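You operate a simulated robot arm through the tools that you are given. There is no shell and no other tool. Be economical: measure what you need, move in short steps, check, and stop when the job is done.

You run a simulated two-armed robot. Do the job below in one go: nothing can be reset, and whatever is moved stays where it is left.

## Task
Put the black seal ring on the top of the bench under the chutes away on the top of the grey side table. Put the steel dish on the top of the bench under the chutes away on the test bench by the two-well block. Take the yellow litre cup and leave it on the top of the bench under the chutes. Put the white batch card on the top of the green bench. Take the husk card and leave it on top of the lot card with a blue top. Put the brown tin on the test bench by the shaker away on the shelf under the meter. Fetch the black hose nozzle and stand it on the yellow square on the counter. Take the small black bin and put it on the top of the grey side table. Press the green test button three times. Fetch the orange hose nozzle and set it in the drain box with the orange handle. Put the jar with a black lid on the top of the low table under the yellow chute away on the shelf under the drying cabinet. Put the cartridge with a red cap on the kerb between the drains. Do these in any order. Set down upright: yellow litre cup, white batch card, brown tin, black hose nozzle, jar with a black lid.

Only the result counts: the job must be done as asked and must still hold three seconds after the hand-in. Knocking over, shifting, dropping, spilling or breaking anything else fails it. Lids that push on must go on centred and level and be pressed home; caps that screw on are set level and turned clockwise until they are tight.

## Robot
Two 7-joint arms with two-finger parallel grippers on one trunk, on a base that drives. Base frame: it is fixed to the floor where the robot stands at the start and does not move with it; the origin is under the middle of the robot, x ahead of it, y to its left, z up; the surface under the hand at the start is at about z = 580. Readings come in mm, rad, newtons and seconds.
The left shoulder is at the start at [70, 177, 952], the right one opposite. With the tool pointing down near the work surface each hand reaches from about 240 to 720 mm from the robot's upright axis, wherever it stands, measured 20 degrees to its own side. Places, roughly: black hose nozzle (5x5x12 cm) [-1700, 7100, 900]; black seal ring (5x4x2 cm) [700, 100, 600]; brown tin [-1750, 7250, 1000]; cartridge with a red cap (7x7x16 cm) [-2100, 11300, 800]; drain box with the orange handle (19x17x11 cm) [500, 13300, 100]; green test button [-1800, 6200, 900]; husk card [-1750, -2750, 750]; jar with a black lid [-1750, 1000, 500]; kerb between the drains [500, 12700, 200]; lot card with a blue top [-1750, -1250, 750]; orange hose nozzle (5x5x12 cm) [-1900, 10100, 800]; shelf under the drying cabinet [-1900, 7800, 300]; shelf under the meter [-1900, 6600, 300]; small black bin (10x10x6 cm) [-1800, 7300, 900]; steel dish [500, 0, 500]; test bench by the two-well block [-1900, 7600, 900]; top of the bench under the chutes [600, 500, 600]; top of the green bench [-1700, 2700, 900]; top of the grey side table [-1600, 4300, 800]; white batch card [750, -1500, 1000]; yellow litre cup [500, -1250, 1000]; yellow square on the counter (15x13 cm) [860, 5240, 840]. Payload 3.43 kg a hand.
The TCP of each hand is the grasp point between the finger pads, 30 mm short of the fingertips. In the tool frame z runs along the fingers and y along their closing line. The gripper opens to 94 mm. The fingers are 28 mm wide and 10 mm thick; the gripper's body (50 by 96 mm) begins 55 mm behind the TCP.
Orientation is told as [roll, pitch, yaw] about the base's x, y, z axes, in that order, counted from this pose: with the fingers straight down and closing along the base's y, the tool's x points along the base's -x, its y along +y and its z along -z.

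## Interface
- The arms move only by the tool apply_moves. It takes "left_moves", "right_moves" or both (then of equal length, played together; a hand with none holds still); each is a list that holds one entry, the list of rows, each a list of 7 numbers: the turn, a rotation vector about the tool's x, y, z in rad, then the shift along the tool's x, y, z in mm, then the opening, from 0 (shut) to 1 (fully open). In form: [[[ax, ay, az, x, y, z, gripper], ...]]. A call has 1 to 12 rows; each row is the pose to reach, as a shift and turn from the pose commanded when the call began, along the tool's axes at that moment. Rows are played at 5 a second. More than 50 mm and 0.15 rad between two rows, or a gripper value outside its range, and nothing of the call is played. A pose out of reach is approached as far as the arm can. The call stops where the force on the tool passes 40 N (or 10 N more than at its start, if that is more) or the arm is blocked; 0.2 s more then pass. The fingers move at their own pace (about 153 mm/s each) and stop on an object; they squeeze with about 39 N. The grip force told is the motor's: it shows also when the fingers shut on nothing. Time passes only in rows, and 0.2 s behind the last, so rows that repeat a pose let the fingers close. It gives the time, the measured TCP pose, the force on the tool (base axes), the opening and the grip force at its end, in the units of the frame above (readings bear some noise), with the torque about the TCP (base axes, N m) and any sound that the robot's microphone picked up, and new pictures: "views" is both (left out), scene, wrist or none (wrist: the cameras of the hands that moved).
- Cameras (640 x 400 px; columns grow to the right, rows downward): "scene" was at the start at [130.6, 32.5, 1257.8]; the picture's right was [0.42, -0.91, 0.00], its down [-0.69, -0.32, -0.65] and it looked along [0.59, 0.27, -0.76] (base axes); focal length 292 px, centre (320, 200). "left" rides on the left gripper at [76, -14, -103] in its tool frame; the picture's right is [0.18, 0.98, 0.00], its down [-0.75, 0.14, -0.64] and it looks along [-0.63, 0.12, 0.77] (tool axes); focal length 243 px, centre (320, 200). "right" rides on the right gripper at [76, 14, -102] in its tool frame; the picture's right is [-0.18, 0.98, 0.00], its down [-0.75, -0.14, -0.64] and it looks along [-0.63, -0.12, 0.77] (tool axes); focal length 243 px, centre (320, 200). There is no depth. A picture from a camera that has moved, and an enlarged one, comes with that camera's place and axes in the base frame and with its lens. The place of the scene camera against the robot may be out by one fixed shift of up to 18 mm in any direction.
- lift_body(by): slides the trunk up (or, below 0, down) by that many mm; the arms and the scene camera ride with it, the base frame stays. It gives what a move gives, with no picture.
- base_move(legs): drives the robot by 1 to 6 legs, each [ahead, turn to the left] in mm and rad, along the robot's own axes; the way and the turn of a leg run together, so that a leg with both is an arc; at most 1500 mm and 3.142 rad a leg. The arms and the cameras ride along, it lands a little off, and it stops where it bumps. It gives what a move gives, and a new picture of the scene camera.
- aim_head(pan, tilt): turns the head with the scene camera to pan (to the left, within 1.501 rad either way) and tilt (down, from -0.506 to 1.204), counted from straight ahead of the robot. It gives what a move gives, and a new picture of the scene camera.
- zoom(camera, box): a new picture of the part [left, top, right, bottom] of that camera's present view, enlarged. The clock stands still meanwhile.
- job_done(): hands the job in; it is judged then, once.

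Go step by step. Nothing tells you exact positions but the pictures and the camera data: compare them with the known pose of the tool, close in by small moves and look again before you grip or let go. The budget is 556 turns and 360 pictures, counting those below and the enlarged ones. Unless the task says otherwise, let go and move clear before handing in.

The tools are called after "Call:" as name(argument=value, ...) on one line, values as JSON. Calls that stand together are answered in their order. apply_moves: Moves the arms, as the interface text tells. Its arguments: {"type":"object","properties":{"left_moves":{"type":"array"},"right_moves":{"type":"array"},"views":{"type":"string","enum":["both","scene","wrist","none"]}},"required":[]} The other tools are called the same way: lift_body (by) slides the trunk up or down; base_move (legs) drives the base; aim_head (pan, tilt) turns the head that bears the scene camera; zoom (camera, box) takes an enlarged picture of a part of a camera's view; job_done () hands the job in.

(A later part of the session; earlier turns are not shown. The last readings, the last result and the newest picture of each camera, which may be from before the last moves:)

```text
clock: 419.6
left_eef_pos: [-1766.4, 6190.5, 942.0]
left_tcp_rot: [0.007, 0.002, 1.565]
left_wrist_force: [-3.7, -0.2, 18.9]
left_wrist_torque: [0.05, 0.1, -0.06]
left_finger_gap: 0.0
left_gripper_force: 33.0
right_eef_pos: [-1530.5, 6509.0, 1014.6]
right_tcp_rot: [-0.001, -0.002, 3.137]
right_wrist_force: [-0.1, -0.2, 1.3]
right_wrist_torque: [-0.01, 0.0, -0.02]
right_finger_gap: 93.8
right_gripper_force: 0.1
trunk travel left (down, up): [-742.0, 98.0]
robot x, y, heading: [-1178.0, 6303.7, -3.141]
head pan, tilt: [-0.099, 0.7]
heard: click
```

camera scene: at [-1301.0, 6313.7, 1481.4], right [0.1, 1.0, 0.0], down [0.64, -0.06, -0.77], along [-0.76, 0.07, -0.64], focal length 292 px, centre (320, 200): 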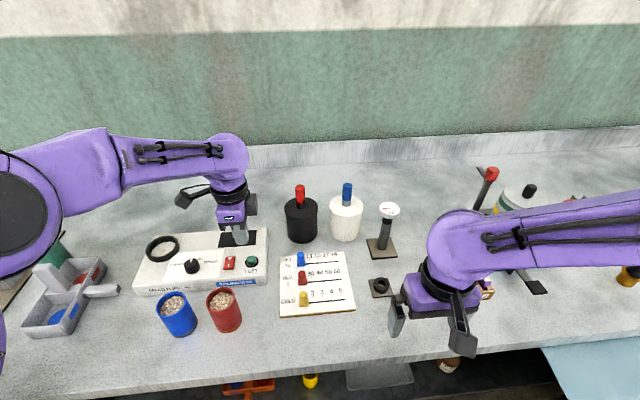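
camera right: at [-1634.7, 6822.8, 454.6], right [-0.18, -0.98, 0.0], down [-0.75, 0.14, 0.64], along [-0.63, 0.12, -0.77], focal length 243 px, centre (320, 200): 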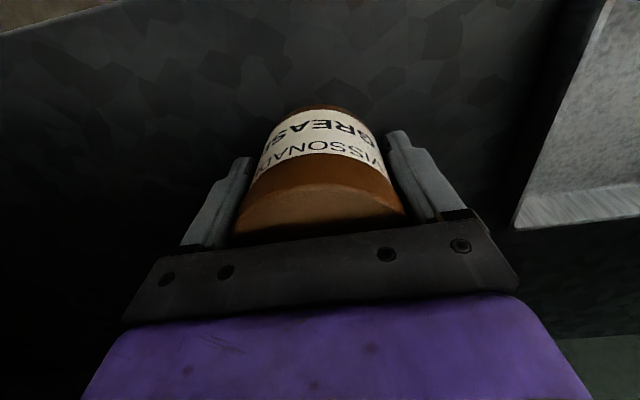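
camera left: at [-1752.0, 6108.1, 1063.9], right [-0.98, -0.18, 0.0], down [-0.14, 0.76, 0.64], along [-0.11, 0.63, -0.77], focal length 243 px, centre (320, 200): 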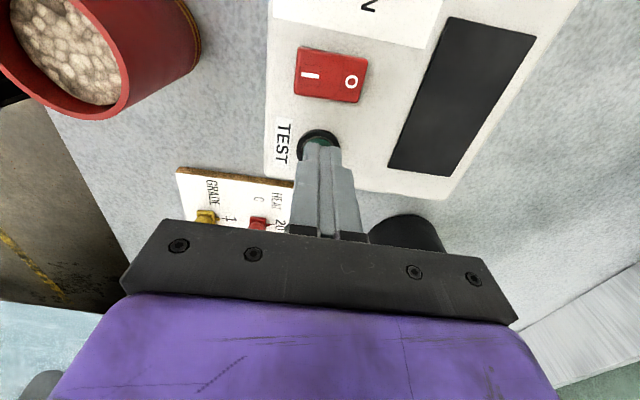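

Three clicks. I'll withdraw the left hand, then go back for the nozzle and the bin.

Call:
apply_moves(left_moves=[[[0, 0, 0, 0, 0, -30, 0], [0, 0, 0, 0, 0, -65, 0], [0, 0, 0, 10, -40, -75, 0], [0, 0, 0, 20, -85, -75, 0.5], [0, 0, 0, 30, -130, -75, 1], [0, 0, 0, 40, -175, -75, 1], [0, 0, 0, 50, -220, -75, 1], [0, 0, 0, 70, -260, -75, 1]]], views="none")

Call:
base_move(legs=[[-280, 0], [0, -1.571], [750, 0], [0, 1.571], [200, 0]])

Call:
aim_head(pan=-0.1, tilt=0.8)

```text
clock: 421.4
left_eef_pos: [-1505.0, 6112.9, 1011.7]
left_tcp_rot: [0.002, -0.002, 1.566]
left_wrist_force: [-0.7, -0.8, -0.5]
left_wrist_torque: [0.07, 0.01, 0.01]
left_finger_gap: 94.0
left_gripper_force: 0.2
right_eef_pos: [-1531.7, 6505.9, 1013.1]
right_tcp_rot: [-0.004, 0.001, 3.138]
right_wrist_force: [-0.3, -0.1, 0.0]
right_wrist_torque: [0.05, 0.01, -0.01]
right_finger_gap: 94.2
right_gripper_force: 0.0
trunk travel left (down, up): [-742.0, 98.0]
robot x, y, heading: [-1178.8, 6304.5, -3.14]
head pan, tilt: [-0.099, 0.7]
```

```text
clock: 435.9
left_eef_pos: [-1425.7, 6845.3, 1011.6]
left_tcp_rot: [-0.001, 0.001, 1.588]
left_wrist_force: [0.0, 1.0, 0.5]
left_wrist_torque: [0.01, 0.05, 0.0]
left_finger_gap: 94.3
left_gripper_force: 0.0
right_eef_pos: [-1460.4, 7238.3, 1014.6]
right_tcp_rot: [0.0, 0.0, -3.121]
right_wrist_force: [0.1, 0.3, 0.1]
right_wrist_torque: [0.05, -0.01, 0.03]
right_finger_gap: 94.0
right_gripper_force: 0.1
trunk travel left (down, up): [-742.0, 98.0]
robot x, y, heading: [-1099.7, 7040.8, -3.119]
head pan, tilt: [-0.099, 0.7]
camera scene: at [-1225.3, 7045.9, 1481.4], right [0.07, 1.0, 0.0], down [0.64, -0.05, -0.77], along [-0.76, 0.06, -0.64], focal length 292 px, centre (320, 200)
```

scene: 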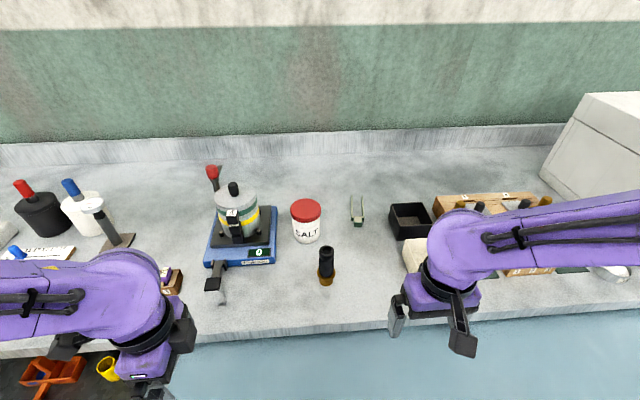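

```text
clock: 436.5
left_eef_pos: [-1427.7, 6847.2, 1012.1]
left_tcp_rot: [0.0, 0.004, 1.589]
left_wrist_force: [-0.3, 0.1, 0.0]
left_wrist_torque: [0.01, 0.0, 0.04]
left_finger_gap: 94.1
left_gripper_force: 0.1
right_eef_pos: [-1460.3, 7237.8, 1012.8]
right_tcp_rot: [0.0, 0.001, -3.122]
right_wrist_force: [0.1, 0.4, -0.4]
right_wrist_torque: [-0.01, 0.0, 0.04]
right_finger_gap: 94.2
right_gripper_force: 0.1
trunk travel left (down, up): [-742.0, 98.0]
robot x, y, heading: [-1101.6, 7043.5, -3.113]
head pan, tilt: [-0.099, 0.799]
camera scene: at [-1223.0, 7045.6, 1473.0], right [0.07, 1.0, 0.0], down [0.72, -0.05, -0.7], along [-0.69, 0.05, -0.72], focal length 292 px, centre (320, 200)
```

scene: 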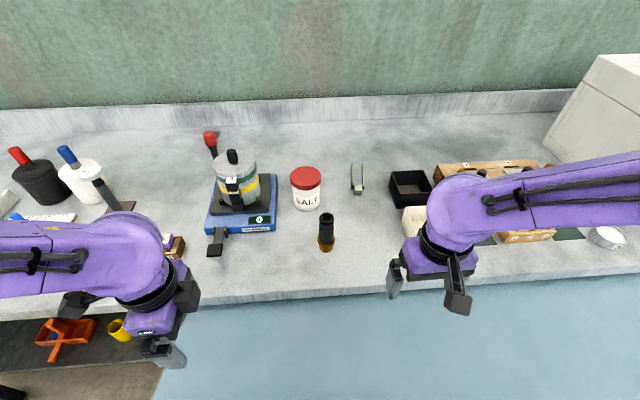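

Call:
base_move(legs=[[0, -1.6], [120, 0], [0, 1.571]])

```text
clock: 445.4
left_eef_pos: [-1431.4, 6970.0, 1011.2]
left_tcp_rot: [0.0, 0.002, 1.577]
left_wrist_force: [-0.4, -0.1, -0.3]
left_wrist_torque: [0.0, 0.01, 0.01]
left_finger_gap: 94.0
left_gripper_force: 0.0
right_eef_pos: [-1461.1, 7363.6, 1013.4]
right_tcp_rot: [0.0, 0.0, -3.136]
right_wrist_force: [-0.2, -0.3, -0.1]
right_wrist_torque: [0.02, 0.02, 0.02]
right_finger_gap: 94.1
right_gripper_force: 0.0
trunk travel left (down, up): [-742.0, 98.0]
robot x, y, heading: [-1102.5, 7160.8, -3.126]
head pan, tilt: [-0.099, 0.799]
camera scene: at [-1224.0, 7167.8, 1473.0], right [0.09, 1.0, 0.0], down [0.71, -0.06, -0.7], along [-0.69, 0.06, -0.72], focal length 292 px, centre (320, 200)
```

scene: 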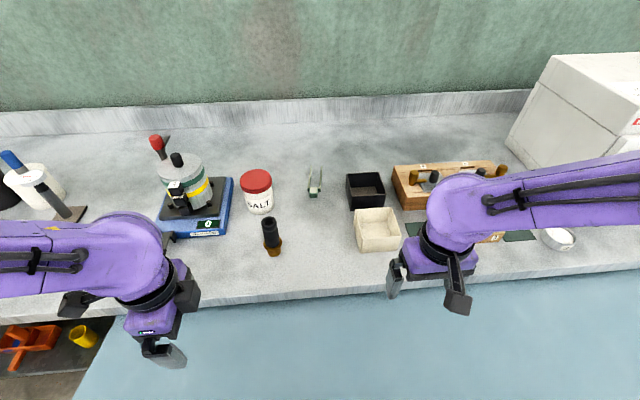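

Call:
apply_moves(left_moves=[[[0, 0, 0, 0, 10, -45, 1], [0, 0, 0, -25, 45, -52, 1], [0, 0, 0, -50, 85, -52, 1], [0, 0, 0, -75, 125, -52, 1], [0, 0, 0, -100, 165, -52, 1], [0, 0, 0, -120, 205, -52, 1], [0, 0, 0, -120, 214, -52, 1]]], views="wrist")

```text
clock: 447.0
left_eef_pos: [-1646.1, 7088.6, 1063.1]
left_tcp_rot: [0.0, 0.0, 1.575]
left_wrist_force: [0.1, -0.3, -0.2]
left_wrist_torque: [0.02, 0.03, 0.0]
left_finger_gap: 94.0
left_gripper_force: 0.1
right_eef_pos: [-1459.9, 7362.0, 1014.3]
right_tcp_rot: [0.0, -0.001, -3.136]
right_wrist_force: [0.6, 0.5, 0.1]
right_wrist_torque: [0.03, 0.02, -0.02]
right_finger_gap: 94.0
right_gripper_force: 0.1
trunk travel left (down, up): [-742.0, 98.0]
robot x, y, heading: [-1102.3, 7160.5, -3.128]
head pan, tilt: [-0.099, 0.799]
camera left: at [-1630.9, 7012.7, 1164.7], right [-0.98, -0.19, 0.0], down [-0.14, 0.75, 0.64], along [-0.12, 0.63, -0.77], focal length 243 px, centre (320, 200)
```

left: 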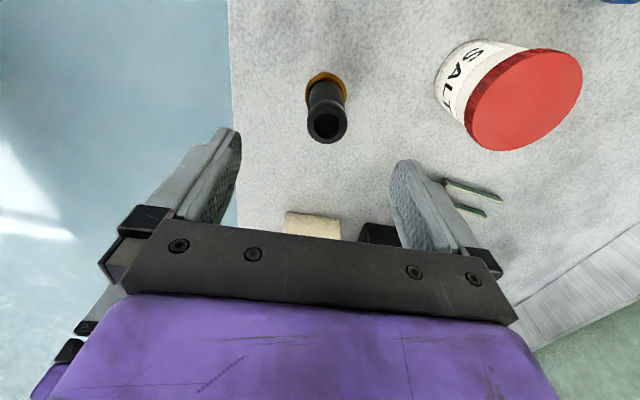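

Call:
apply_moves(left_moves=[[[0, 0, 0, 4, 6, 20, 0.9], [0, 0, 0, 4, 6, 60, 0.9], [0, 0, 0, 4, 6, 100, 0.9], [0, 0, 0, 4, 6, 131, 0.9], [0, 0, 0, 4, 6, 131, 0.9]]], views="wrist")

```text
clock: 448.2
left_eef_pos: [-1649.1, 7086.0, 931.3]
left_tcp_rot: [-0.001, 0.002, 1.576]
left_wrist_force: [-0.2, 0.6, 0.5]
left_wrist_torque: [0.02, 0.02, -0.03]
left_finger_gap: 84.4
left_gripper_force: 0.0
right_eef_pos: [-1461.0, 7362.0, 1013.1]
right_tcp_rot: [-0.002, 0.001, -3.136]
right_wrist_force: [0.3, 0.7, -0.1]
right_wrist_torque: [0.02, -0.01, 0.0]
right_finger_gap: 94.0
right_gripper_force: 0.0
trunk travel left (down, up): [-742.0, 98.0]
robot x, y, heading: [-1105.2, 7163.4, -3.121]
head pan, tilt: [-0.099, 0.799]
camera left: at [-1633.8, 7009.4, 1033.0], right [-0.98, -0.19, 0.0], down [-0.14, 0.75, 0.64], along [-0.12, 0.63, -0.77], focal length 243 px, centre (320, 200)
```

left: 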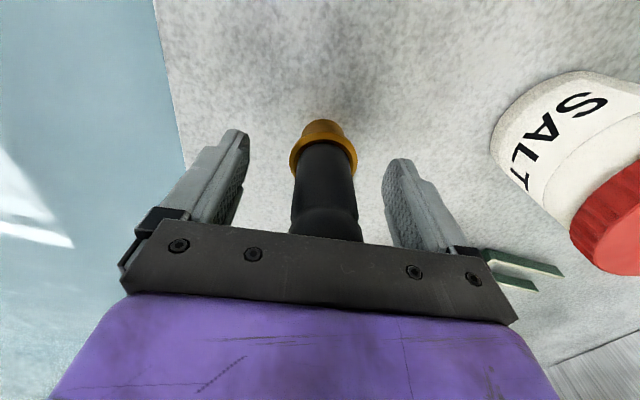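

Call:
apply_moves(left_moves=[[[0, 0, 0, 0, 0, 0, 0.4], [0, 0, 0, 0, 0, 0, 0], [0, 0, 0, 0, 0, 0, 0], [0, 0, 0, 0, 0, 0, 0], [0, 0, 0, 0, 0, -30, 0], [0, 0, 0, 0, 0, -75, 0], [0, 0, 0, 0, 0, -120, 0], [0, 0, 0, 10, -40, -140, 0], [0, 0, 0, 25, -85, -140, 0], [0, 0, 0, 45, -125, -140, 0], [0, 0, 0, 70, -165, -140, 0], [0, 0, 0, 95, -205, -140, 0]]], views="wrist")

```text
clock: 450.8
left_eef_pos: [-1444.8, 6984.5, 1072.0]
left_tcp_rot: [0.001, -0.001, 1.573]
left_wrist_force: [1.1, -1.0, -1.7]
left_wrist_torque: [0.07, 0.01, 0.05]
left_finger_gap: 35.0
left_gripper_force: 39.0
right_eef_pos: [-1460.6, 7358.4, 1014.7]
right_tcp_rot: [-0.006, 0.0, -3.135]
right_wrist_force: [0.2, -0.5, 0.6]
right_wrist_torque: [0.03, 0.02, 0.01]
right_finger_gap: 94.1
right_gripper_force: 0.0
trunk travel left (down, up): [-742.0, 98.0]
robot x, y, heading: [-1106.0, 7161.6, -3.131]
head pan, tilt: [-0.099, 0.799]
camera left: at [-1429.0, 6909.1, 1172.2], right [-0.98, -0.19, 0.0], down [-0.14, 0.75, 0.64], along [-0.12, 0.63, -0.77], focal length 243 px, centre (320, 200)
```

left: 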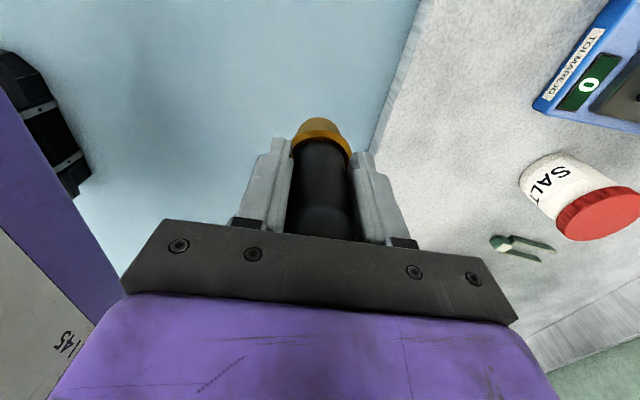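

Nozzle held. I'll move the base closer for the bin and look at it with the right wrist camera.

Call:
base_move(legs=[[115, 0]])

Call:
apply_moves(right_moves=[[[0, 0, 0, -40, 5, -10, 1], [0, 0, 0, -80, 10, -20, 1], [0, 0, 0, -120, 15, -20, 1], [0, 0, 0, -160, 15, -20, 1], [0, 0, 0, -200, 15, -20, 1]]], views="both")

```text
clock: 452.0
left_eef_pos: [-1557.6, 6987.1, 1071.8]
left_tcp_rot: [0.002, 0.002, 1.578]
left_wrist_force: [0.4, 0.1, -1.1]
left_wrist_torque: [-0.01, -0.02, -0.02]
left_finger_gap: 34.8
left_gripper_force: 38.5
right_eef_pos: [-1574.2, 7359.7, 1014.7]
right_tcp_rot: [-0.001, 0.0, -3.133]
right_wrist_force: [-0.6, 0.1, -0.1]
right_wrist_torque: [0.04, 0.0, -0.04]
right_finger_gap: 94.5
right_gripper_force: 0.0
trunk travel left (down, up): [-742.0, 98.0]
robot x, y, heading: [-1218.0, 7161.0, -3.13]
head pan, tilt: [-0.099, 0.799]
camera scene: at [-1336.6, 7165.4, 1473.1], right [0.09, 1.0, 0.0], down [0.71, -0.06, -0.7], along [-0.69, 0.06, -0.72], focal length 292 px, centre (320, 200)
```

scene: 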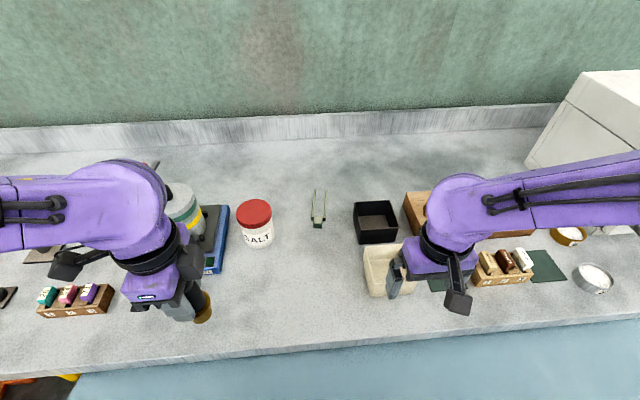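

```text
clock: 453.2
left_eef_pos: [-1559.6, 6988.4, 1069.8]
left_tcp_rot: [0.0, 0.002, 1.576]
left_wrist_force: [-0.2, -0.4, -1.9]
left_wrist_torque: [0.0, -0.02, -0.02]
left_finger_gap: 34.8
left_gripper_force: 39.3
right_eef_pos: [-1777.3, 7343.2, 1033.2]
right_tcp_rot: [0.0, 0.002, -3.133]
right_wrist_force: [-0.4, -0.4, 1.1]
right_wrist_torque: [0.0, 0.01, 0.01]
right_finger_gap: 94.0
right_gripper_force: 0.0
trunk travel left (down, up): [-742.0, 98.0]
robot x, y, heading: [-1218.4, 7161.3, -3.134]
head pan, tilt: [-0.099, 0.799]
camera scene: at [-1339.9, 7165.7, 1472.8], right [0.09, 1.0, 0.0], down [0.72, -0.06, -0.7], along [-0.69, 0.06, -0.72], focal length 292 px, centre (320, 200)
camera right: at [-1700.4, 7330.7, 1136.4], right [-0.18, -0.98, 0.0], down [-0.76, 0.14, 0.64], along [-0.63, 0.11, -0.77], focal length 243 px, centre (320, 200)
```

scene: 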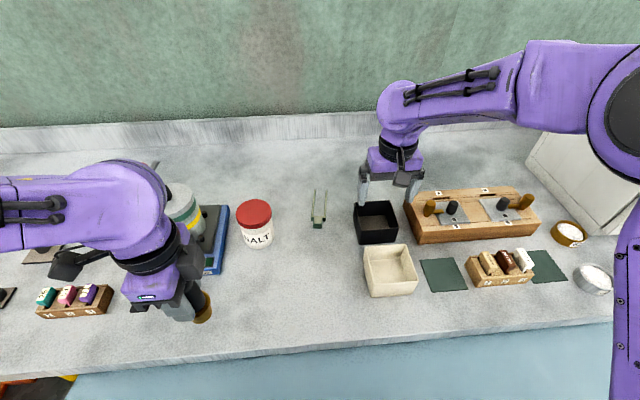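
right: 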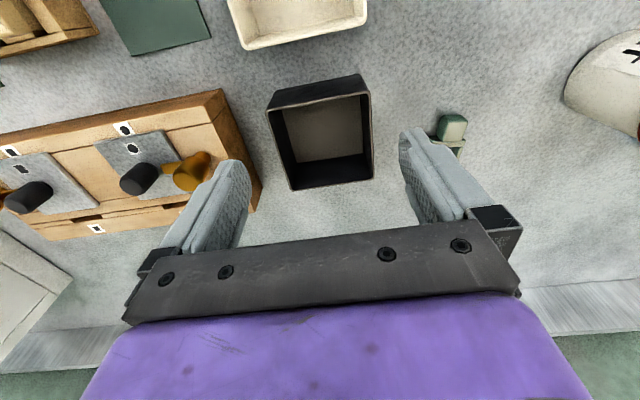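

Call:
apply_moves(right_moves=[[[0, 0, 0, -18, 21, 0, 0.5], [0, 0, 0, -36, 43, 0, 0.5], [0, 0, 0, -36, 43, 40, 0.5], [0, 0, 0, -36, 43, 80, 0.5], [0, 0, 0, -36, 43, 80, 0.5]]], views="wrist")

```text
clock: 454.4
left_eef_pos: [-1557.4, 6988.4, 1072.6]
left_tcp_rot: [0.001, 0.003, 1.579]
left_wrist_force: [0.2, -0.2, -2.3]
left_wrist_torque: [-0.02, 0.02, -0.02]
left_finger_gap: 35.0
left_gripper_force: 38.8
right_eef_pos: [-1810.6, 7299.1, 952.8]
right_tcp_rot: [-0.001, 0.001, -3.134]
right_wrist_force: [0.2, 0.0, 0.1]
right_wrist_torque: [-0.01, 0.04, -0.03]
right_finger_gap: 47.2
right_gripper_force: 0.0
trunk travel left (down, up): [-742.0, 98.0]
robot x, y, heading: [-1217.8, 7161.0, -3.127]
head pan, tilt: [-0.099, 0.799]
camera right: at [-1733.4, 7286.3, 1056.1], right [-0.18, -0.98, 0.0], down [-0.75, 0.14, 0.64], along [-0.63, 0.11, -0.77], focal length 243 px, centre (320, 200)
```

right: 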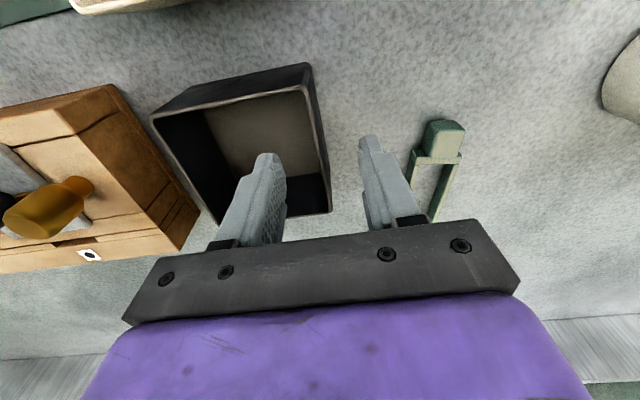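

Call:
apply_moves(right_moves=[[[0, 0, 0, 0, 0, 20, 0.5], [0, 0, 0, 0, 0, 38, 0.5], [0, 0, 0, 0, 0, 38, 0.2], [0, 0, 0, 0, 0, 38, 0], [0, 0, 0, 0, 0, 38, 0], [0, 0, 0, 0, 0, 38, 0]]], views="wrist")

```text
clock: 455.8
left_eef_pos: [-1558.6, 6987.6, 1071.9]
left_tcp_rot: [0.0, 0.002, 1.577]
left_wrist_force: [-0.4, -0.1, -2.2]
left_wrist_torque: [-0.01, 0.0, 0.0]
left_finger_gap: 34.7
left_gripper_force: 39.3
right_eef_pos: [-1811.2, 7299.1, 914.8]
right_tcp_rot: [-0.001, 0.001, -3.133]
right_wrist_force: [1.1, 0.1, 0.4]
right_wrist_torque: [-0.03, 0.07, 0.0]
right_finger_gap: 7.1
right_gripper_force: 38.7
trunk travel left (down, up): [-742.0, 98.0]
robot x, y, heading: [-1215.7, 7160.2, -3.126]
head pan, tilt: [-0.099, 0.799]
camera right: at [-1733.6, 7286.6, 1017.3], right [-0.18, -0.98, 0.0], down [-0.76, 0.14, 0.64], along [-0.63, 0.11, -0.77], focal length 243 px, centre (320, 200)
```

right: 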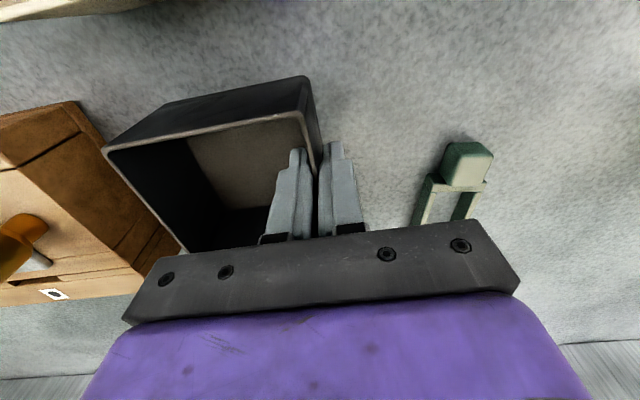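

Call:
apply_moves(right_moves=[[[0, 0, 0, 0, 0, -15, 0], [0, 0, 0, 0, 0, -50, 0], [0, 0, 0, 0, 0, -95, 0], [0, 0, 0, 0, 0, -130, 0], [0, 0, 0, 45, 0, -130, 0], [0, 0, 0, 90, 0, -130, 0], [0, 0, 0, 135, -5, -130, 0], [0, 0, 0, 180, -10, -130, 0], [0, 0, 0, 225, -20, -130, 0]]], views="both")

```text
clock: 457.8
left_eef_pos: [-1557.0, 6993.4, 1073.1]
left_tcp_rot: [0.0, 0.007, 1.577]
left_wrist_force: [0.0, 0.6, -1.7]
left_wrist_torque: [-0.09, -0.02, -0.03]
left_finger_gap: 34.9
left_gripper_force: 39.1
right_eef_pos: [-1583.7, 7328.4, 1046.0]
right_tcp_rot: [0.008, -0.003, -3.131]
right_wrist_force: [-0.3, 1.1, -2.7]
right_wrist_torque: [-0.16, 0.0, -0.01]
right_finger_gap: 6.9
right_gripper_force: 38.9
trunk travel left (down, up): [-742.0, 98.0]
robot x, y, heading: [-1218.2, 7160.6, -3.128]
head pan, tilt: [-0.099, 0.799]
camera scene: at [-1337.0, 7173.1, 1473.0], right [0.09, 1.0, -0.01], down [0.71, -0.07, -0.7], along [-0.69, 0.06, -0.72], focal length 292 px, centre (320, 200)
camera right: at [-1507.0, 7315.9, 1147.8], right [-0.18, -0.98, 0.01], down [-0.75, 0.14, 0.64], along [-0.63, 0.11, -0.77], focal length 243 px, centre (320, 200)
```

scene: 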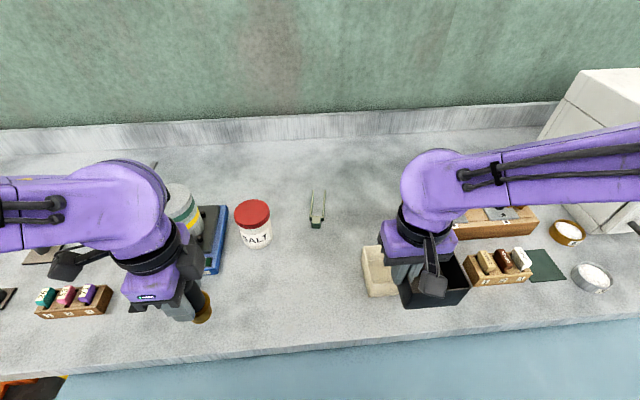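
right: 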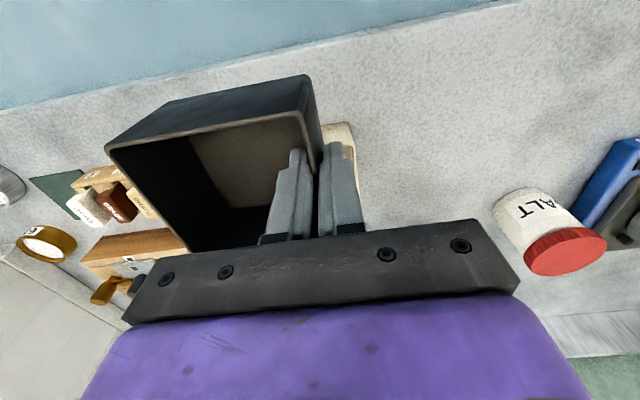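

Bin held. Now to the counter with the yellow square.

Call:
base_move(legs=[[-600, 0], [0, 1.557], [1500, 0], [500, 0], [0, 1.571]])

Call:
aim_head(pan=0.05, tilt=0.4)

```text
clock: 478.3
left_eef_pos: [-259.0, 5367.5, 1071.6]
left_tcp_rot: [0.0, 0.001, -1.538]
left_wrist_force: [0.2, -0.4, -1.7]
left_wrist_torque: [0.02, 0.01, 0.01]
left_finger_gap: 34.4
left_gripper_force: 38.6
right_eef_pos: [-222.6, 5034.1, 1045.1]
right_tcp_rot: [0.0, 0.002, 0.035]
right_wrist_force: [-0.7, 0.6, -2.2]
right_wrist_torque: [0.12, 0.0, 0.01]
right_finger_gap: 7.0
right_gripper_force: 38.9
trunk travel left (down, up): [-742.0, 98.0]
robot x, y, heading: [-597.4, 5186.6, 0.04]
head pan, tilt: [-0.099, 0.799]
camera scene: at [-453.8, 5184.7, 1473.0], right [-0.06, -1.0, 0.0], down [-0.72, 0.04, -0.7], along [0.7, -0.04, -0.72], focal length 292 px, centre (320, 200)
```

scene: 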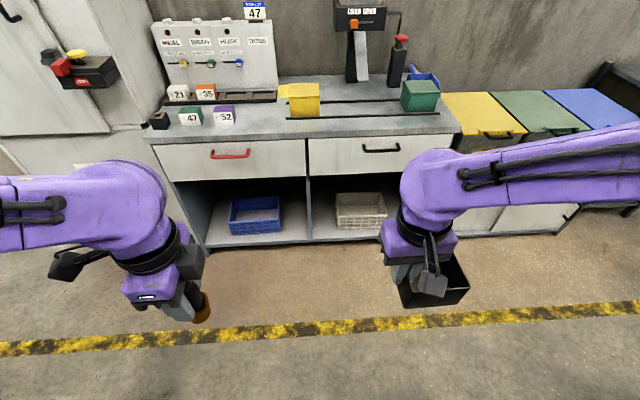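

```text
clock: 479.2
left_eef_pos: [-258.4, 5367.3, 1071.4]
left_tcp_rot: [0.001, 0.001, -1.537]
left_wrist_force: [0.2, 1.1, -1.5]
left_wrist_torque: [0.03, 0.02, 0.02]
left_finger_gap: 34.0
left_gripper_force: 38.9
right_eef_pos: [-223.6, 5034.2, 1046.2]
right_tcp_rot: [0.0, 0.001, 0.033]
right_wrist_force: [0.4, 0.4, -2.3]
right_wrist_torque: [0.12, 0.01, -0.04]
right_finger_gap: 6.9
right_gripper_force: 39.1
trunk travel left (down, up): [-742.0, 98.0]
robot x, y, heading: [-592.4, 5190.8, 0.039]
head pan, tilt: [0.051, 0.4]
camera scene: at [-442.1, 5197.8, 1508.0], right [0.09, -1.0, 0.0], down [-0.39, -0.04, -0.92], along [0.92, 0.08, -0.39], focal length 292 px, centre (320, 200)
```

scene: 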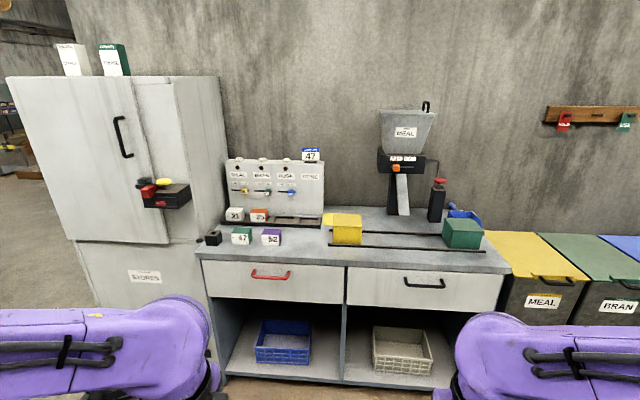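

Call:
zoom(camera="scene", box=[190, 140, 520, 290])

```text
1.94 times, centred on (355, 215) of scene
camera zoom: at [-442.1, 5197.8, 1508.0], right [0.09, -1.0, 0.0], down [-0.39, -0.04, -0.92], along [0.92, 0.08, -0.39], focal length 566 px, centre (252, 171)
```

zoom: 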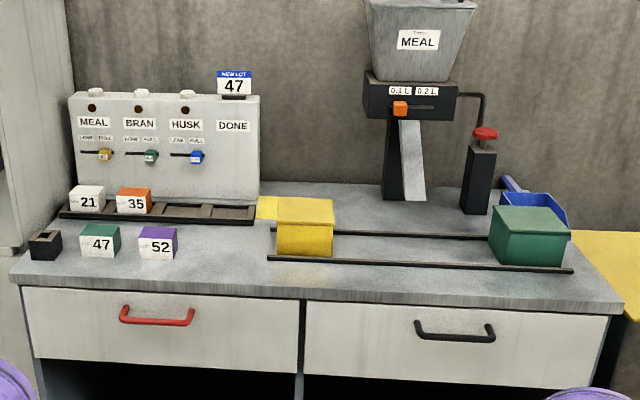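

The yellow square lies behind the yellow sliding block, near [860,5240]. I'll drive up close to the counter.

Call:
base_move(legs=[[0, -0.071], [770, 0], [0, 0.032]])

Call:
aim_head(pan=0.05, tilt=0.75)

```text
clock: 484.1
left_eef_pos: [505.7, 5335.0, 1071.8]
left_tcp_rot: [-0.001, 0.004, -1.573]
left_wrist_force: [0.0, -0.7, -2.1]
left_wrist_torque: [-0.01, 0.03, 0.03]
left_finger_gap: 33.8
left_gripper_force: 38.9
right_eef_pos: [529.8, 4997.7, 1046.0]
right_tcp_rot: [0.003, 0.001, 0.0]
right_wrist_force: [-0.2, -0.3, -2.8]
right_wrist_torque: [0.13, 0.04, 0.01]
right_finger_gap: 7.1
right_gripper_force: 39.4
trunk travel left (down, up): [-742.0, 98.0]
robot x, y, heading: [164.1, 5168.1, 0.001]
head pan, tilt: [0.051, 0.4]
camera scene: at [317.8, 5170.1, 1508.1], right [0.06, -1.0, 0.0], down [-0.39, -0.02, -0.92], along [0.92, 0.05, -0.39], focal length 292 px, centre (320, 200)
```

scene: 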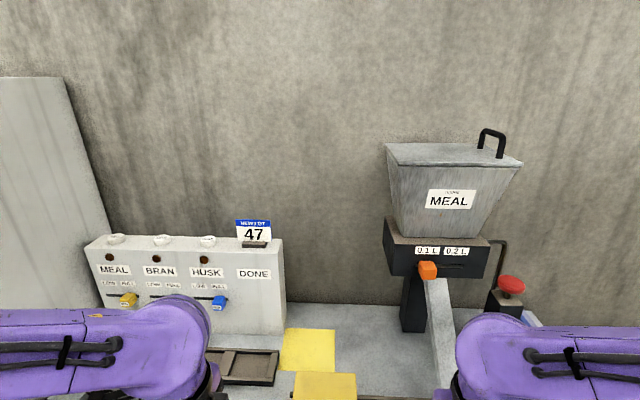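

```text
clock: 485.0
left_eef_pos: [509.2, 5335.3, 1071.6]
left_tcp_rot: [-0.001, 0.001, -1.572]
left_wrist_force: [-0.1, 0.5, -1.9]
left_wrist_torque: [-0.02, 0.01, 0.0]
left_finger_gap: 33.7
left_gripper_force: 39.1
right_eef_pos: [530.9, 5000.2, 1046.1]
right_tcp_rot: [0.0, 0.002, 0.0]
right_wrist_force: [-0.1, 0.4, -2.5]
right_wrist_torque: [0.13, 0.02, 0.0]
right_finger_gap: 7.0
right_gripper_force: 39.1
trunk travel left (down, up): [-742.0, 98.0]
robot x, y, heading: [167.1, 5164.6, 0.008]
head pan, tilt: [0.051, 0.75]
camera scene: at [308.5, 5171.4, 1477.0], right [0.06, -1.0, 0.0], down [-0.68, -0.04, -0.73], along [0.73, 0.04, -0.68], focal length 292 px, centre (320, 200)
```

scene: 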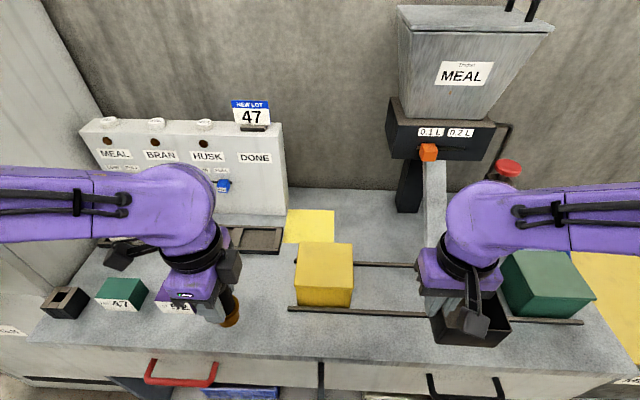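

Call:
apply_moves(left_moves=[[[0, 0, 0, -25, 40, 0, 0], [0, 0, 0, -50, 80, 0, 0], [0, 0, 0, -75, 120, 0, 0], [0, 0, 0, -99, 160, 0, 0], [0, 0, 0, -99, 205, 0, 0], [0, 0, 0, -99, 250, 0, 0], [0, 0, 0, -99, 295, 0, 0], [0, 0, 0, -99, 330, 0, 0], [0, 0, 0, -99, 330, 0, 0]]], views="both")

```text
clock: 487.0
left_eef_pos: [825.0, 5235.4, 1071.4]
left_tcp_rot: [0.002, 0.0, -1.572]
left_wrist_force: [0.0, 0.6, -1.8]
left_wrist_torque: [0.0, -0.02, -0.02]
left_finger_gap: 33.5
left_gripper_force: 38.5
left hand out of reach, approached as far as the arm can: row 8, 9
right_eef_pos: [529.9, 5001.3, 1045.2]
right_tcp_rot: [0.0, 0.0, 0.001]
right_wrist_force: [0.2, 0.5, -2.7]
right_wrist_torque: [0.1, 0.0, 0.01]
right_finger_gap: 6.9
right_gripper_force: 38.7
trunk travel left (down, up): [-742.0, 98.0]
robot x, y, heading: [166.9, 5166.4, 0.007]
head pan, tilt: [0.051, 0.75]
camera scene: at [306.0, 5171.9, 1477.2], right [0.06, -1.0, 0.0], down [-0.68, -0.04, -0.73], along [0.73, 0.04, -0.68], focal length 292 px, centre (320, 200)
camera left: at [810.9, 5310.9, 1173.3], right [0.98, 0.18, 0.0], down [0.14, -0.75, 0.64], along [0.12, -0.63, -0.77], focal length 243 px, centre (320, 200)
```

scene: 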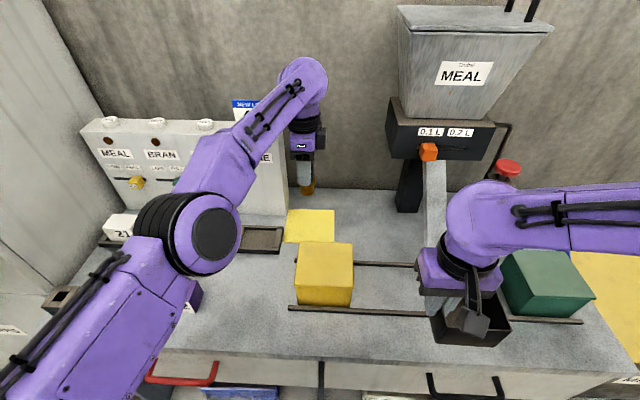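
left: 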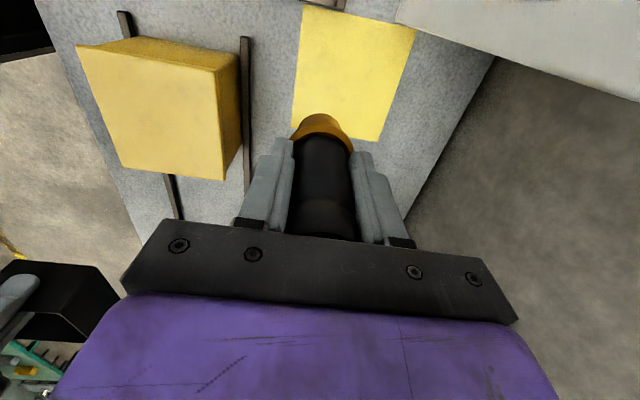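

Call:
base_move(legs=[[33, 0]])

Call:
apply_moves(left_moves=[[[0, 0, 0, 0, 0, 35, 0], [0, 0, 0, 0, 0, 70, 0], [0, 0, 0, 0, 0, 105, 0], [0, 0, 0, 0, 0, 135, 0], [0, 0, 0, 0, 0, 135, 0]]], views="wrist")

```text
clock: 487.8
left_eef_pos: [853.0, 5235.3, 1074.9]
left_tcp_rot: [0.008, 0.002, -1.573]
left_wrist_force: [-0.8, 0.4, -2.2]
left_wrist_torque: [0.02, -0.04, 0.0]
left_finger_gap: 33.6
left_gripper_force: 38.8
right_eef_pos: [557.9, 4999.2, 1047.4]
right_tcp_rot: [0.002, -0.006, 0.0]
right_wrist_force: [-0.8, -0.2, -3.2]
right_wrist_torque: [0.08, -0.09, -0.06]
right_finger_gap: 6.9
right_gripper_force: 39.1
trunk travel left (down, up): [-742.0, 98.0]
robot x, y, heading: [200.0, 5165.5, 0.002]
head pan, tilt: [0.051, 0.75]
camera scene: at [333.4, 5170.8, 1477.8], right [0.06, -1.0, 0.0], down [-0.68, -0.04, -0.73], along [0.73, 0.04, -0.68], focal length 292 px, centre (320, 200)
```

scene: 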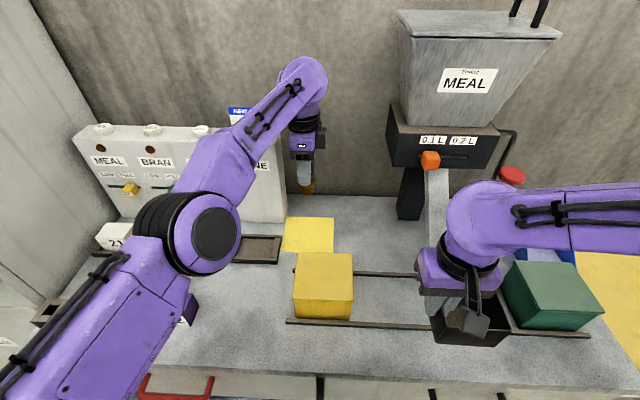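

```text
clock: 489.0
left_eef_pos: [858.8, 5235.4, 936.6]
left_tcp_rot: [0.001, 0.002, -1.573]
left_wrist_force: [-0.1, 0.3, -2.9]
left_wrist_torque: [0.02, 0.04, 0.0]
left_finger_gap: 33.5
left_gripper_force: 38.7
right_eef_pos: [564.2, 5000.0, 1046.2]
right_tcp_rot: [-0.001, 0.0, -0.001]
right_wrist_force: [0.5, 0.2, -2.2]
right_wrist_torque: [0.07, 0.01, 0.02]
right_finger_gap: 6.9
right_gripper_force: 39.1
trunk travel left (down, up): [-742.0, 98.0]
robot x, y, heading: [193.3, 5167.8, 0.008]
head pan, tilt: [0.051, 0.75]
camera left: at [844.7, 5310.9, 1038.5], right [0.98, 0.18, 0.0], down [0.14, -0.75, 0.64], along [0.12, -0.63, -0.77], focal length 243 px, centre (320, 200)
```

left: 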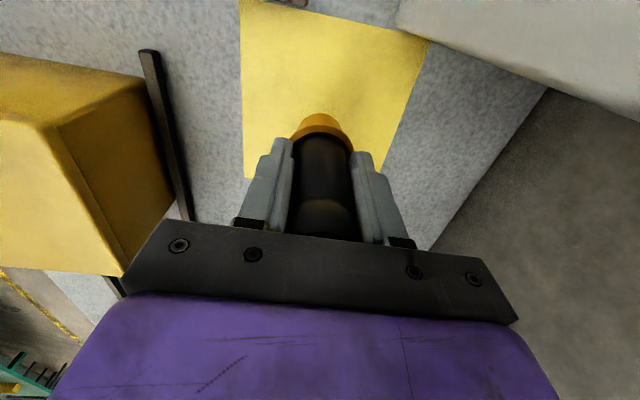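

Call:
apply_moves(left_moves=[[[0, 0, 0, 0, 0, 10, 0], [0, 0, 0, 0, 0, 18, 0], [0, 0, 0, 0, 0, 18, 0]]], views="none")

Call:
apply_moves(left_moves=[[[0, 0, 0, 0, 0, 3, 0], [0, 0, 0, 0, 0, 6, 0], [0, 0, 0, 0, 0, 6, 0]]], views="none")

```text
clock: 489.8
left_eef_pos: [859.7, 5235.3, 918.8]
left_tcp_rot: [0.0, 0.001, -1.574]
left_wrist_force: [-0.2, -0.1, -1.4]
left_wrist_torque: [0.0, 0.02, 0.03]
left_finger_gap: 33.3
left_gripper_force: 38.7
right_eef_pos: [563.3, 4999.5, 1045.8]
right_tcp_rot: [0.002, 0.001, 0.0]
right_wrist_force: [-0.7, 0.0, -2.4]
right_wrist_torque: [0.08, 0.04, -0.02]
right_finger_gap: 7.0
right_gripper_force: 38.7
trunk travel left (down, up): [-742.0, 98.0]
robot x, y, heading: [195.9, 5166.0, 0.004]
head pan, tilt: [0.051, 0.75]
```

```text
clock: 490.6
left_eef_pos: [859.5, 5233.9, 912.5]
left_tcp_rot: [0.0, 0.001, -1.573]
left_wrist_force: [-0.5, 0.2, -1.0]
left_wrist_torque: [0.0, -0.01, -0.02]
left_finger_gap: 33.5
left_gripper_force: 38.8
right_eef_pos: [562.9, 5000.2, 1045.9]
right_tcp_rot: [0.0, 0.001, 0.0]
right_wrist_force: [0.2, -0.7, -1.3]
right_wrist_torque: [0.08, 0.02, 0.02]
right_finger_gap: 7.0
right_gripper_force: 38.9
trunk travel left (down, up): [-742.0, 98.0]
robot x, y, heading: [198.2, 5164.4, 0.004]
head pan, tilt: [0.051, 0.75]
```

Call:
apply_moves(left_moves=[[[0, 0, 0, 0, 0, 2, 0], [0, 0, 0, 0, 0, 4, 0], [0, 0, 0, 0, 0, 4, 0]]], views="none")

```text
clock: 491.4
left_eef_pos: [858.6, 5235.8, 911.1]
left_tcp_rot: [0.005, 0.002, -1.572]
left_wrist_force: [3.5, 1.1, 10.0]
left_wrist_torque: [0.18, -0.11, -0.02]
left_finger_gap: 33.3
left_gripper_force: 39.3
right_eef_pos: [562.0, 4998.8, 1047.0]
right_tcp_rot: [0.0, 0.0, 0.0]
right_wrist_force: [-0.2, 0.5, -2.0]
right_wrist_torque: [0.11, 0.02, 0.0]
right_finger_gap: 7.0
right_gripper_force: 39.1
trunk travel left (down, up): [-742.0, 98.0]
robot x, y, heading: [199.1, 5165.8, 0.004]
head pan, tilt: [0.051, 0.75]
```

Contact at 911 mm. I'll release gently and rise straight up.

Call:
apply_moves(left_moves=[[[0, 0, 0, 0, 0, -1, 0.2], [0, 0, 0, 0, 0, -1, 0.45], [0, 0, 0, 0, 0, -1, 0.7], [0, 0, 0, 0, 0, -1, 0.7], [0, 0, 0, 0, 0, -40, 0.7], [0, 0, 0, 0, 0, -85, 0.7], [0, 0, 0, 0, 0, -125, 0.7], [0, 0, 0, 0, -40, -150, 0.7], [0, 0, 0, 0, -80, -150, 0.7]]], views="both")

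```text
clock: 493.4
left_eef_pos: [777.3, 5234.1, 1060.4]
left_tcp_rot: [0.003, 0.0, -1.574]
left_wrist_force: [0.2, 0.4, -0.4]
left_wrist_torque: [-0.04, -0.04, -0.03]
left_finger_gap: 65.7
left_gripper_force: 0.0
right_eef_pos: [561.4, 4999.6, 1045.8]
right_tcp_rot: [0.0, -0.002, 0.0]
right_wrist_force: [-0.4, 0.2, -3.0]
right_wrist_torque: [0.1, 0.01, -0.01]
right_finger_gap: 7.0
right_gripper_force: 39.3
trunk travel left (down, up): [-742.0, 98.0]
robot x, y, heading: [197.8, 5166.1, 0.006]
head pan, tilt: [0.051, 0.75]
camera scene: at [338.2, 5171.2, 1477.2], right [0.06, -1.0, 0.0], down [-0.68, -0.04, -0.73], along [0.73, 0.04, -0.68], focal length 292 px, centre (320, 200)
camera left: at [763.6, 5309.8, 1161.6], right [0.98, 0.18, 0.0], down [0.14, -0.75, 0.64], along [0.12, -0.63, -0.77], focal length 243 px, centre (320, 200)
```

scene: 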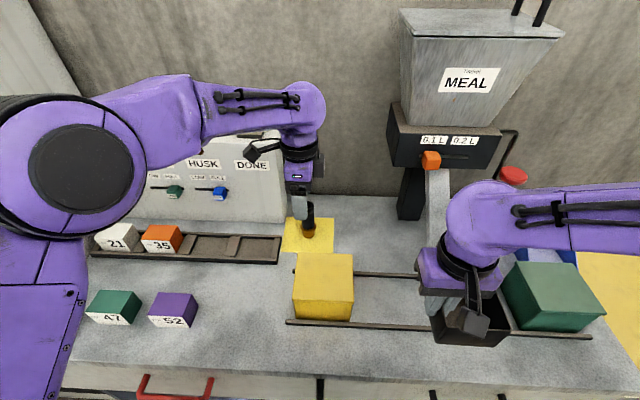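
left: 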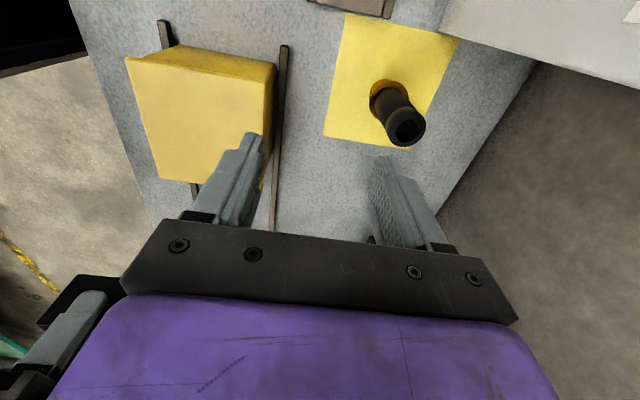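

The nozzle stands on the yellow square. I'll tuck the left arm and take the bin to the grey table.

Call:
apply_moves(left_moves=[[[0, 0, 0, 10, -45, 0, 1], [0, 0, 0, 25, -90, 0, 1], [0, 0, 0, 45, -130, 0, 1], [0, 0, 0, 65, -170, 0, 1], [0, 0, 0, 85, -210, 0, 1], [0, 0, 0, 100, -250, 0, 1]]], views="none")

Call:
base_move(legs=[[-750, 0], [0, -1.577], [955, 0], [0, -1.571], [300, 0]])

Call:
aim_head(pan=-0.3, tilt=0.85)

```text
clock: 494.8
left_eef_pos: [527.7, 5336.2, 1057.9]
left_tcp_rot: [0.0, -0.001, -1.572]
left_wrist_force: [-0.1, 0.0, 0.0]
left_wrist_torque: [-0.06, -0.01, 0.0]
left_finger_gap: 94.0
left_gripper_force: 0.1
right_eef_pos: [563.3, 5003.4, 1046.0]
right_tcp_rot: [-0.002, -0.001, 0.0]
right_wrist_force: [0.6, 0.9, -2.5]
right_wrist_torque: [0.06, 0.01, 0.0]
right_finger_gap: 6.8
right_gripper_force: 39.2
trunk travel left (down, up): [-742.0, 98.0]
robot x, y, heading: [197.9, 5169.8, 0.001]
head pan, tilt: [0.051, 0.75]
```

```text
clock: 512.9
left_eef_pos: [-1192.5, 4060.5, 1060.4]
left_tcp_rot: [0.002, 0.003, 1.529]
left_wrist_force: [0.4, -0.1, 0.6]
left_wrist_torque: [0.01, 0.02, 0.0]
left_finger_gap: 93.6
left_gripper_force: 0.1
right_eef_pos: [-1213.8, 4395.1, 1044.7]
right_tcp_rot: [-0.001, -0.001, 3.099]
right_wrist_force: [0.5, 0.4, -1.8]
right_wrist_torque: [-0.1, 0.0, 0.0]
right_finger_gap: 7.0
right_gripper_force: 38.7
trunk travel left (down, up): [-742.0, 98.0]
robot x, y, heading: [-856.4, 4214.7, 3.11]
head pan, tilt: [0.051, 0.75]
camera scene: at [-977.6, 4213.7, 1477.1], right [-0.02, 1.0, 0.0], down [0.68, 0.01, -0.73], along [-0.73, -0.01, -0.68], focal length 292 px, centre (320, 200)
```

scene: 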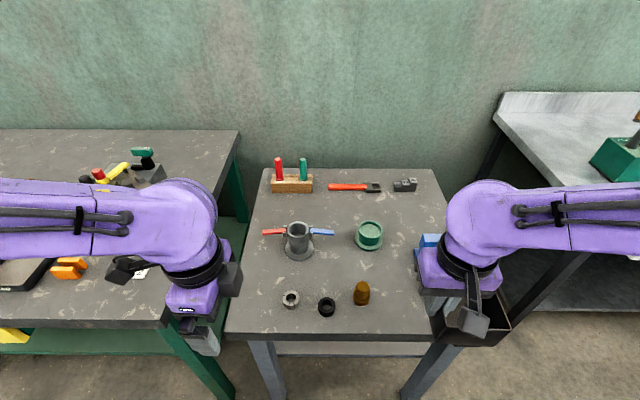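

```text
clock: 513.7
left_eef_pos: [-1193.3, 4060.0, 1059.1]
left_tcp_rot: [0.001, 0.002, 1.53]
left_wrist_force: [-0.5, -0.7, -0.6]
left_wrist_torque: [0.03, -0.02, 0.01]
left_finger_gap: 93.8
left_gripper_force: 0.0
right_eef_pos: [-1214.2, 4395.4, 1046.0]
right_tcp_rot: [0.001, 0.0, 3.099]
right_wrist_force: [-0.2, 0.5, -1.2]
right_wrist_torque: [-0.09, 0.0, 0.04]
right_finger_gap: 7.3
right_gripper_force: 38.9
trunk travel left (down, up): [-742.0, 98.0]
robot x, y, heading: [-857.0, 4215.0, 3.104]
head pan, tilt: [-0.3, 0.85]
camera scene: at [-970.0, 4240.6, 1469.0], right [0.33, 0.94, 0.0], down [0.71, -0.25, -0.66], along [-0.62, 0.22, -0.75], focal length 292 px, centre (320, 200)
```

scene: 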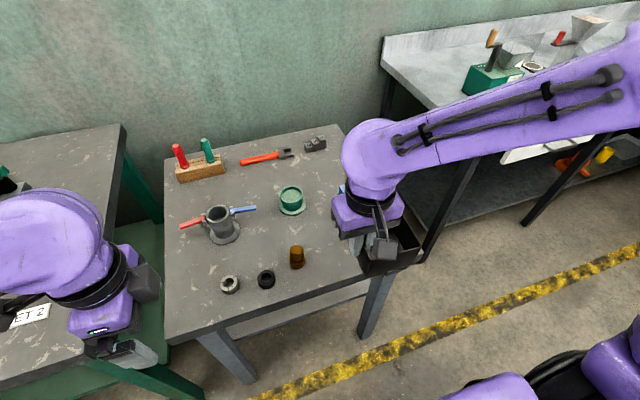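

Call:
zoom(camera="right", box=[0, 0, 640, 400])

Call:
zoom(camera="scene", box=[160, 120, 440, 320])

```text
1.00 times, centred on (320, 200) of right (not enlarged: the box is as wide or as high as the picture)
camera zoom: at [-1139.0, 4377.9, 1148.4], right [-0.23, -0.97, 0.0], down [-0.75, 0.17, 0.64], along [-0.62, 0.14, -0.77], focal length 243 px, centre (320, 200)
```

zoom: 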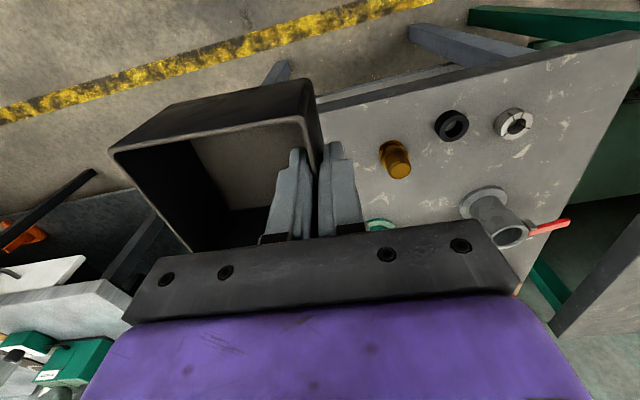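

```text
2.00 times, centred on (300, 220) of scene
camera zoom: at [-970.0, 4240.6, 1469.0], right [0.33, 0.94, 0.0], down [0.71, -0.25, -0.66], along [-0.62, 0.22, -0.75], focal length 583 px, centre (360, 160)
```

zoom: 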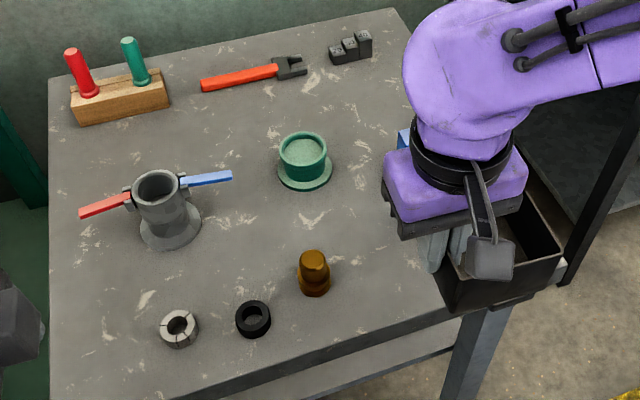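

Call:
apply_moves(right_moves=[[[0, 0, 0, -40, 9, 0, 0], [0, 0, 0, -80, 18, 0, 0], [0, 0, 0, -120, 27, 0, 0], [0, 0, 0, -160, 36, 0, 0], [0, 0, 0, -160, 36, 45, 0], [0, 0, 0, -160, 36, 90, 0], [0, 0, 0, -160, 36, 135, 0], [0, 0, 0, -160, 36, 168, 0], [0, 0, 0, -160, 36, 168, 0]]], views="both")

```text
clock: 515.7
left_eef_pos: [-1193.0, 4060.2, 1059.3]
left_tcp_rot: [0.002, 0.002, 1.528]
left_wrist_force: [-0.4, 0.4, 0.1]
left_wrist_torque: [0.03, 0.03, 0.03]
left_finger_gap: 94.1
left_gripper_force: 0.1
right_eef_pos: [-1375.5, 4366.3, 877.8]
right_tcp_rot: [-0.001, -0.001, 3.1]
right_wrist_force: [0.6, -0.1, -1.6]
right_wrist_torque: [-0.1, -0.01, -0.02]
right_finger_gap: 6.8
right_gripper_force: 39.1
trunk travel left (down, up): [-742.0, 98.0]
robot x, y, heading: [-856.3, 4214.1, 3.107]
head pan, tilt: [-0.3, 0.85]
camera scene: at [-969.4, 4240.5, 1469.0], right [0.33, 0.94, 0.0], down [0.71, -0.25, -0.66], along [-0.62, 0.22, -0.75], focal length 292 px, centre (320, 200)
camera right: at [-1299.1, 4348.1, 978.9], right [-0.22, -0.97, 0.0], down [-0.75, 0.17, 0.64], along [-0.63, 0.14, -0.77], focal length 243 px, centre (320, 200)
```

scene: 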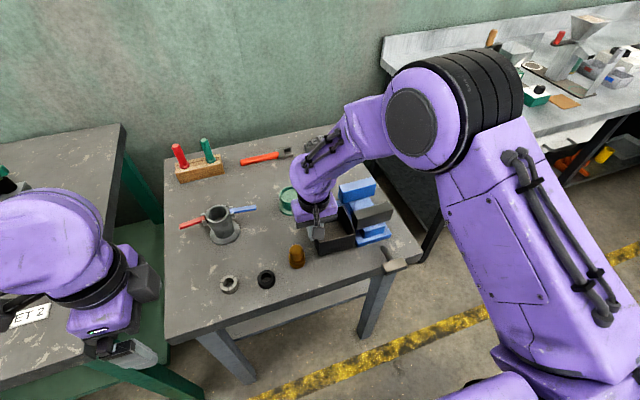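
right: 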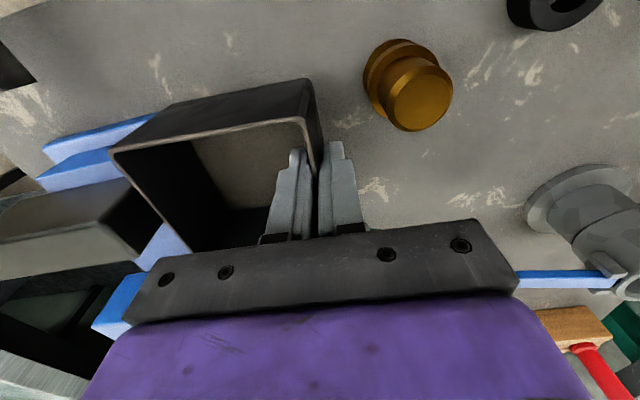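

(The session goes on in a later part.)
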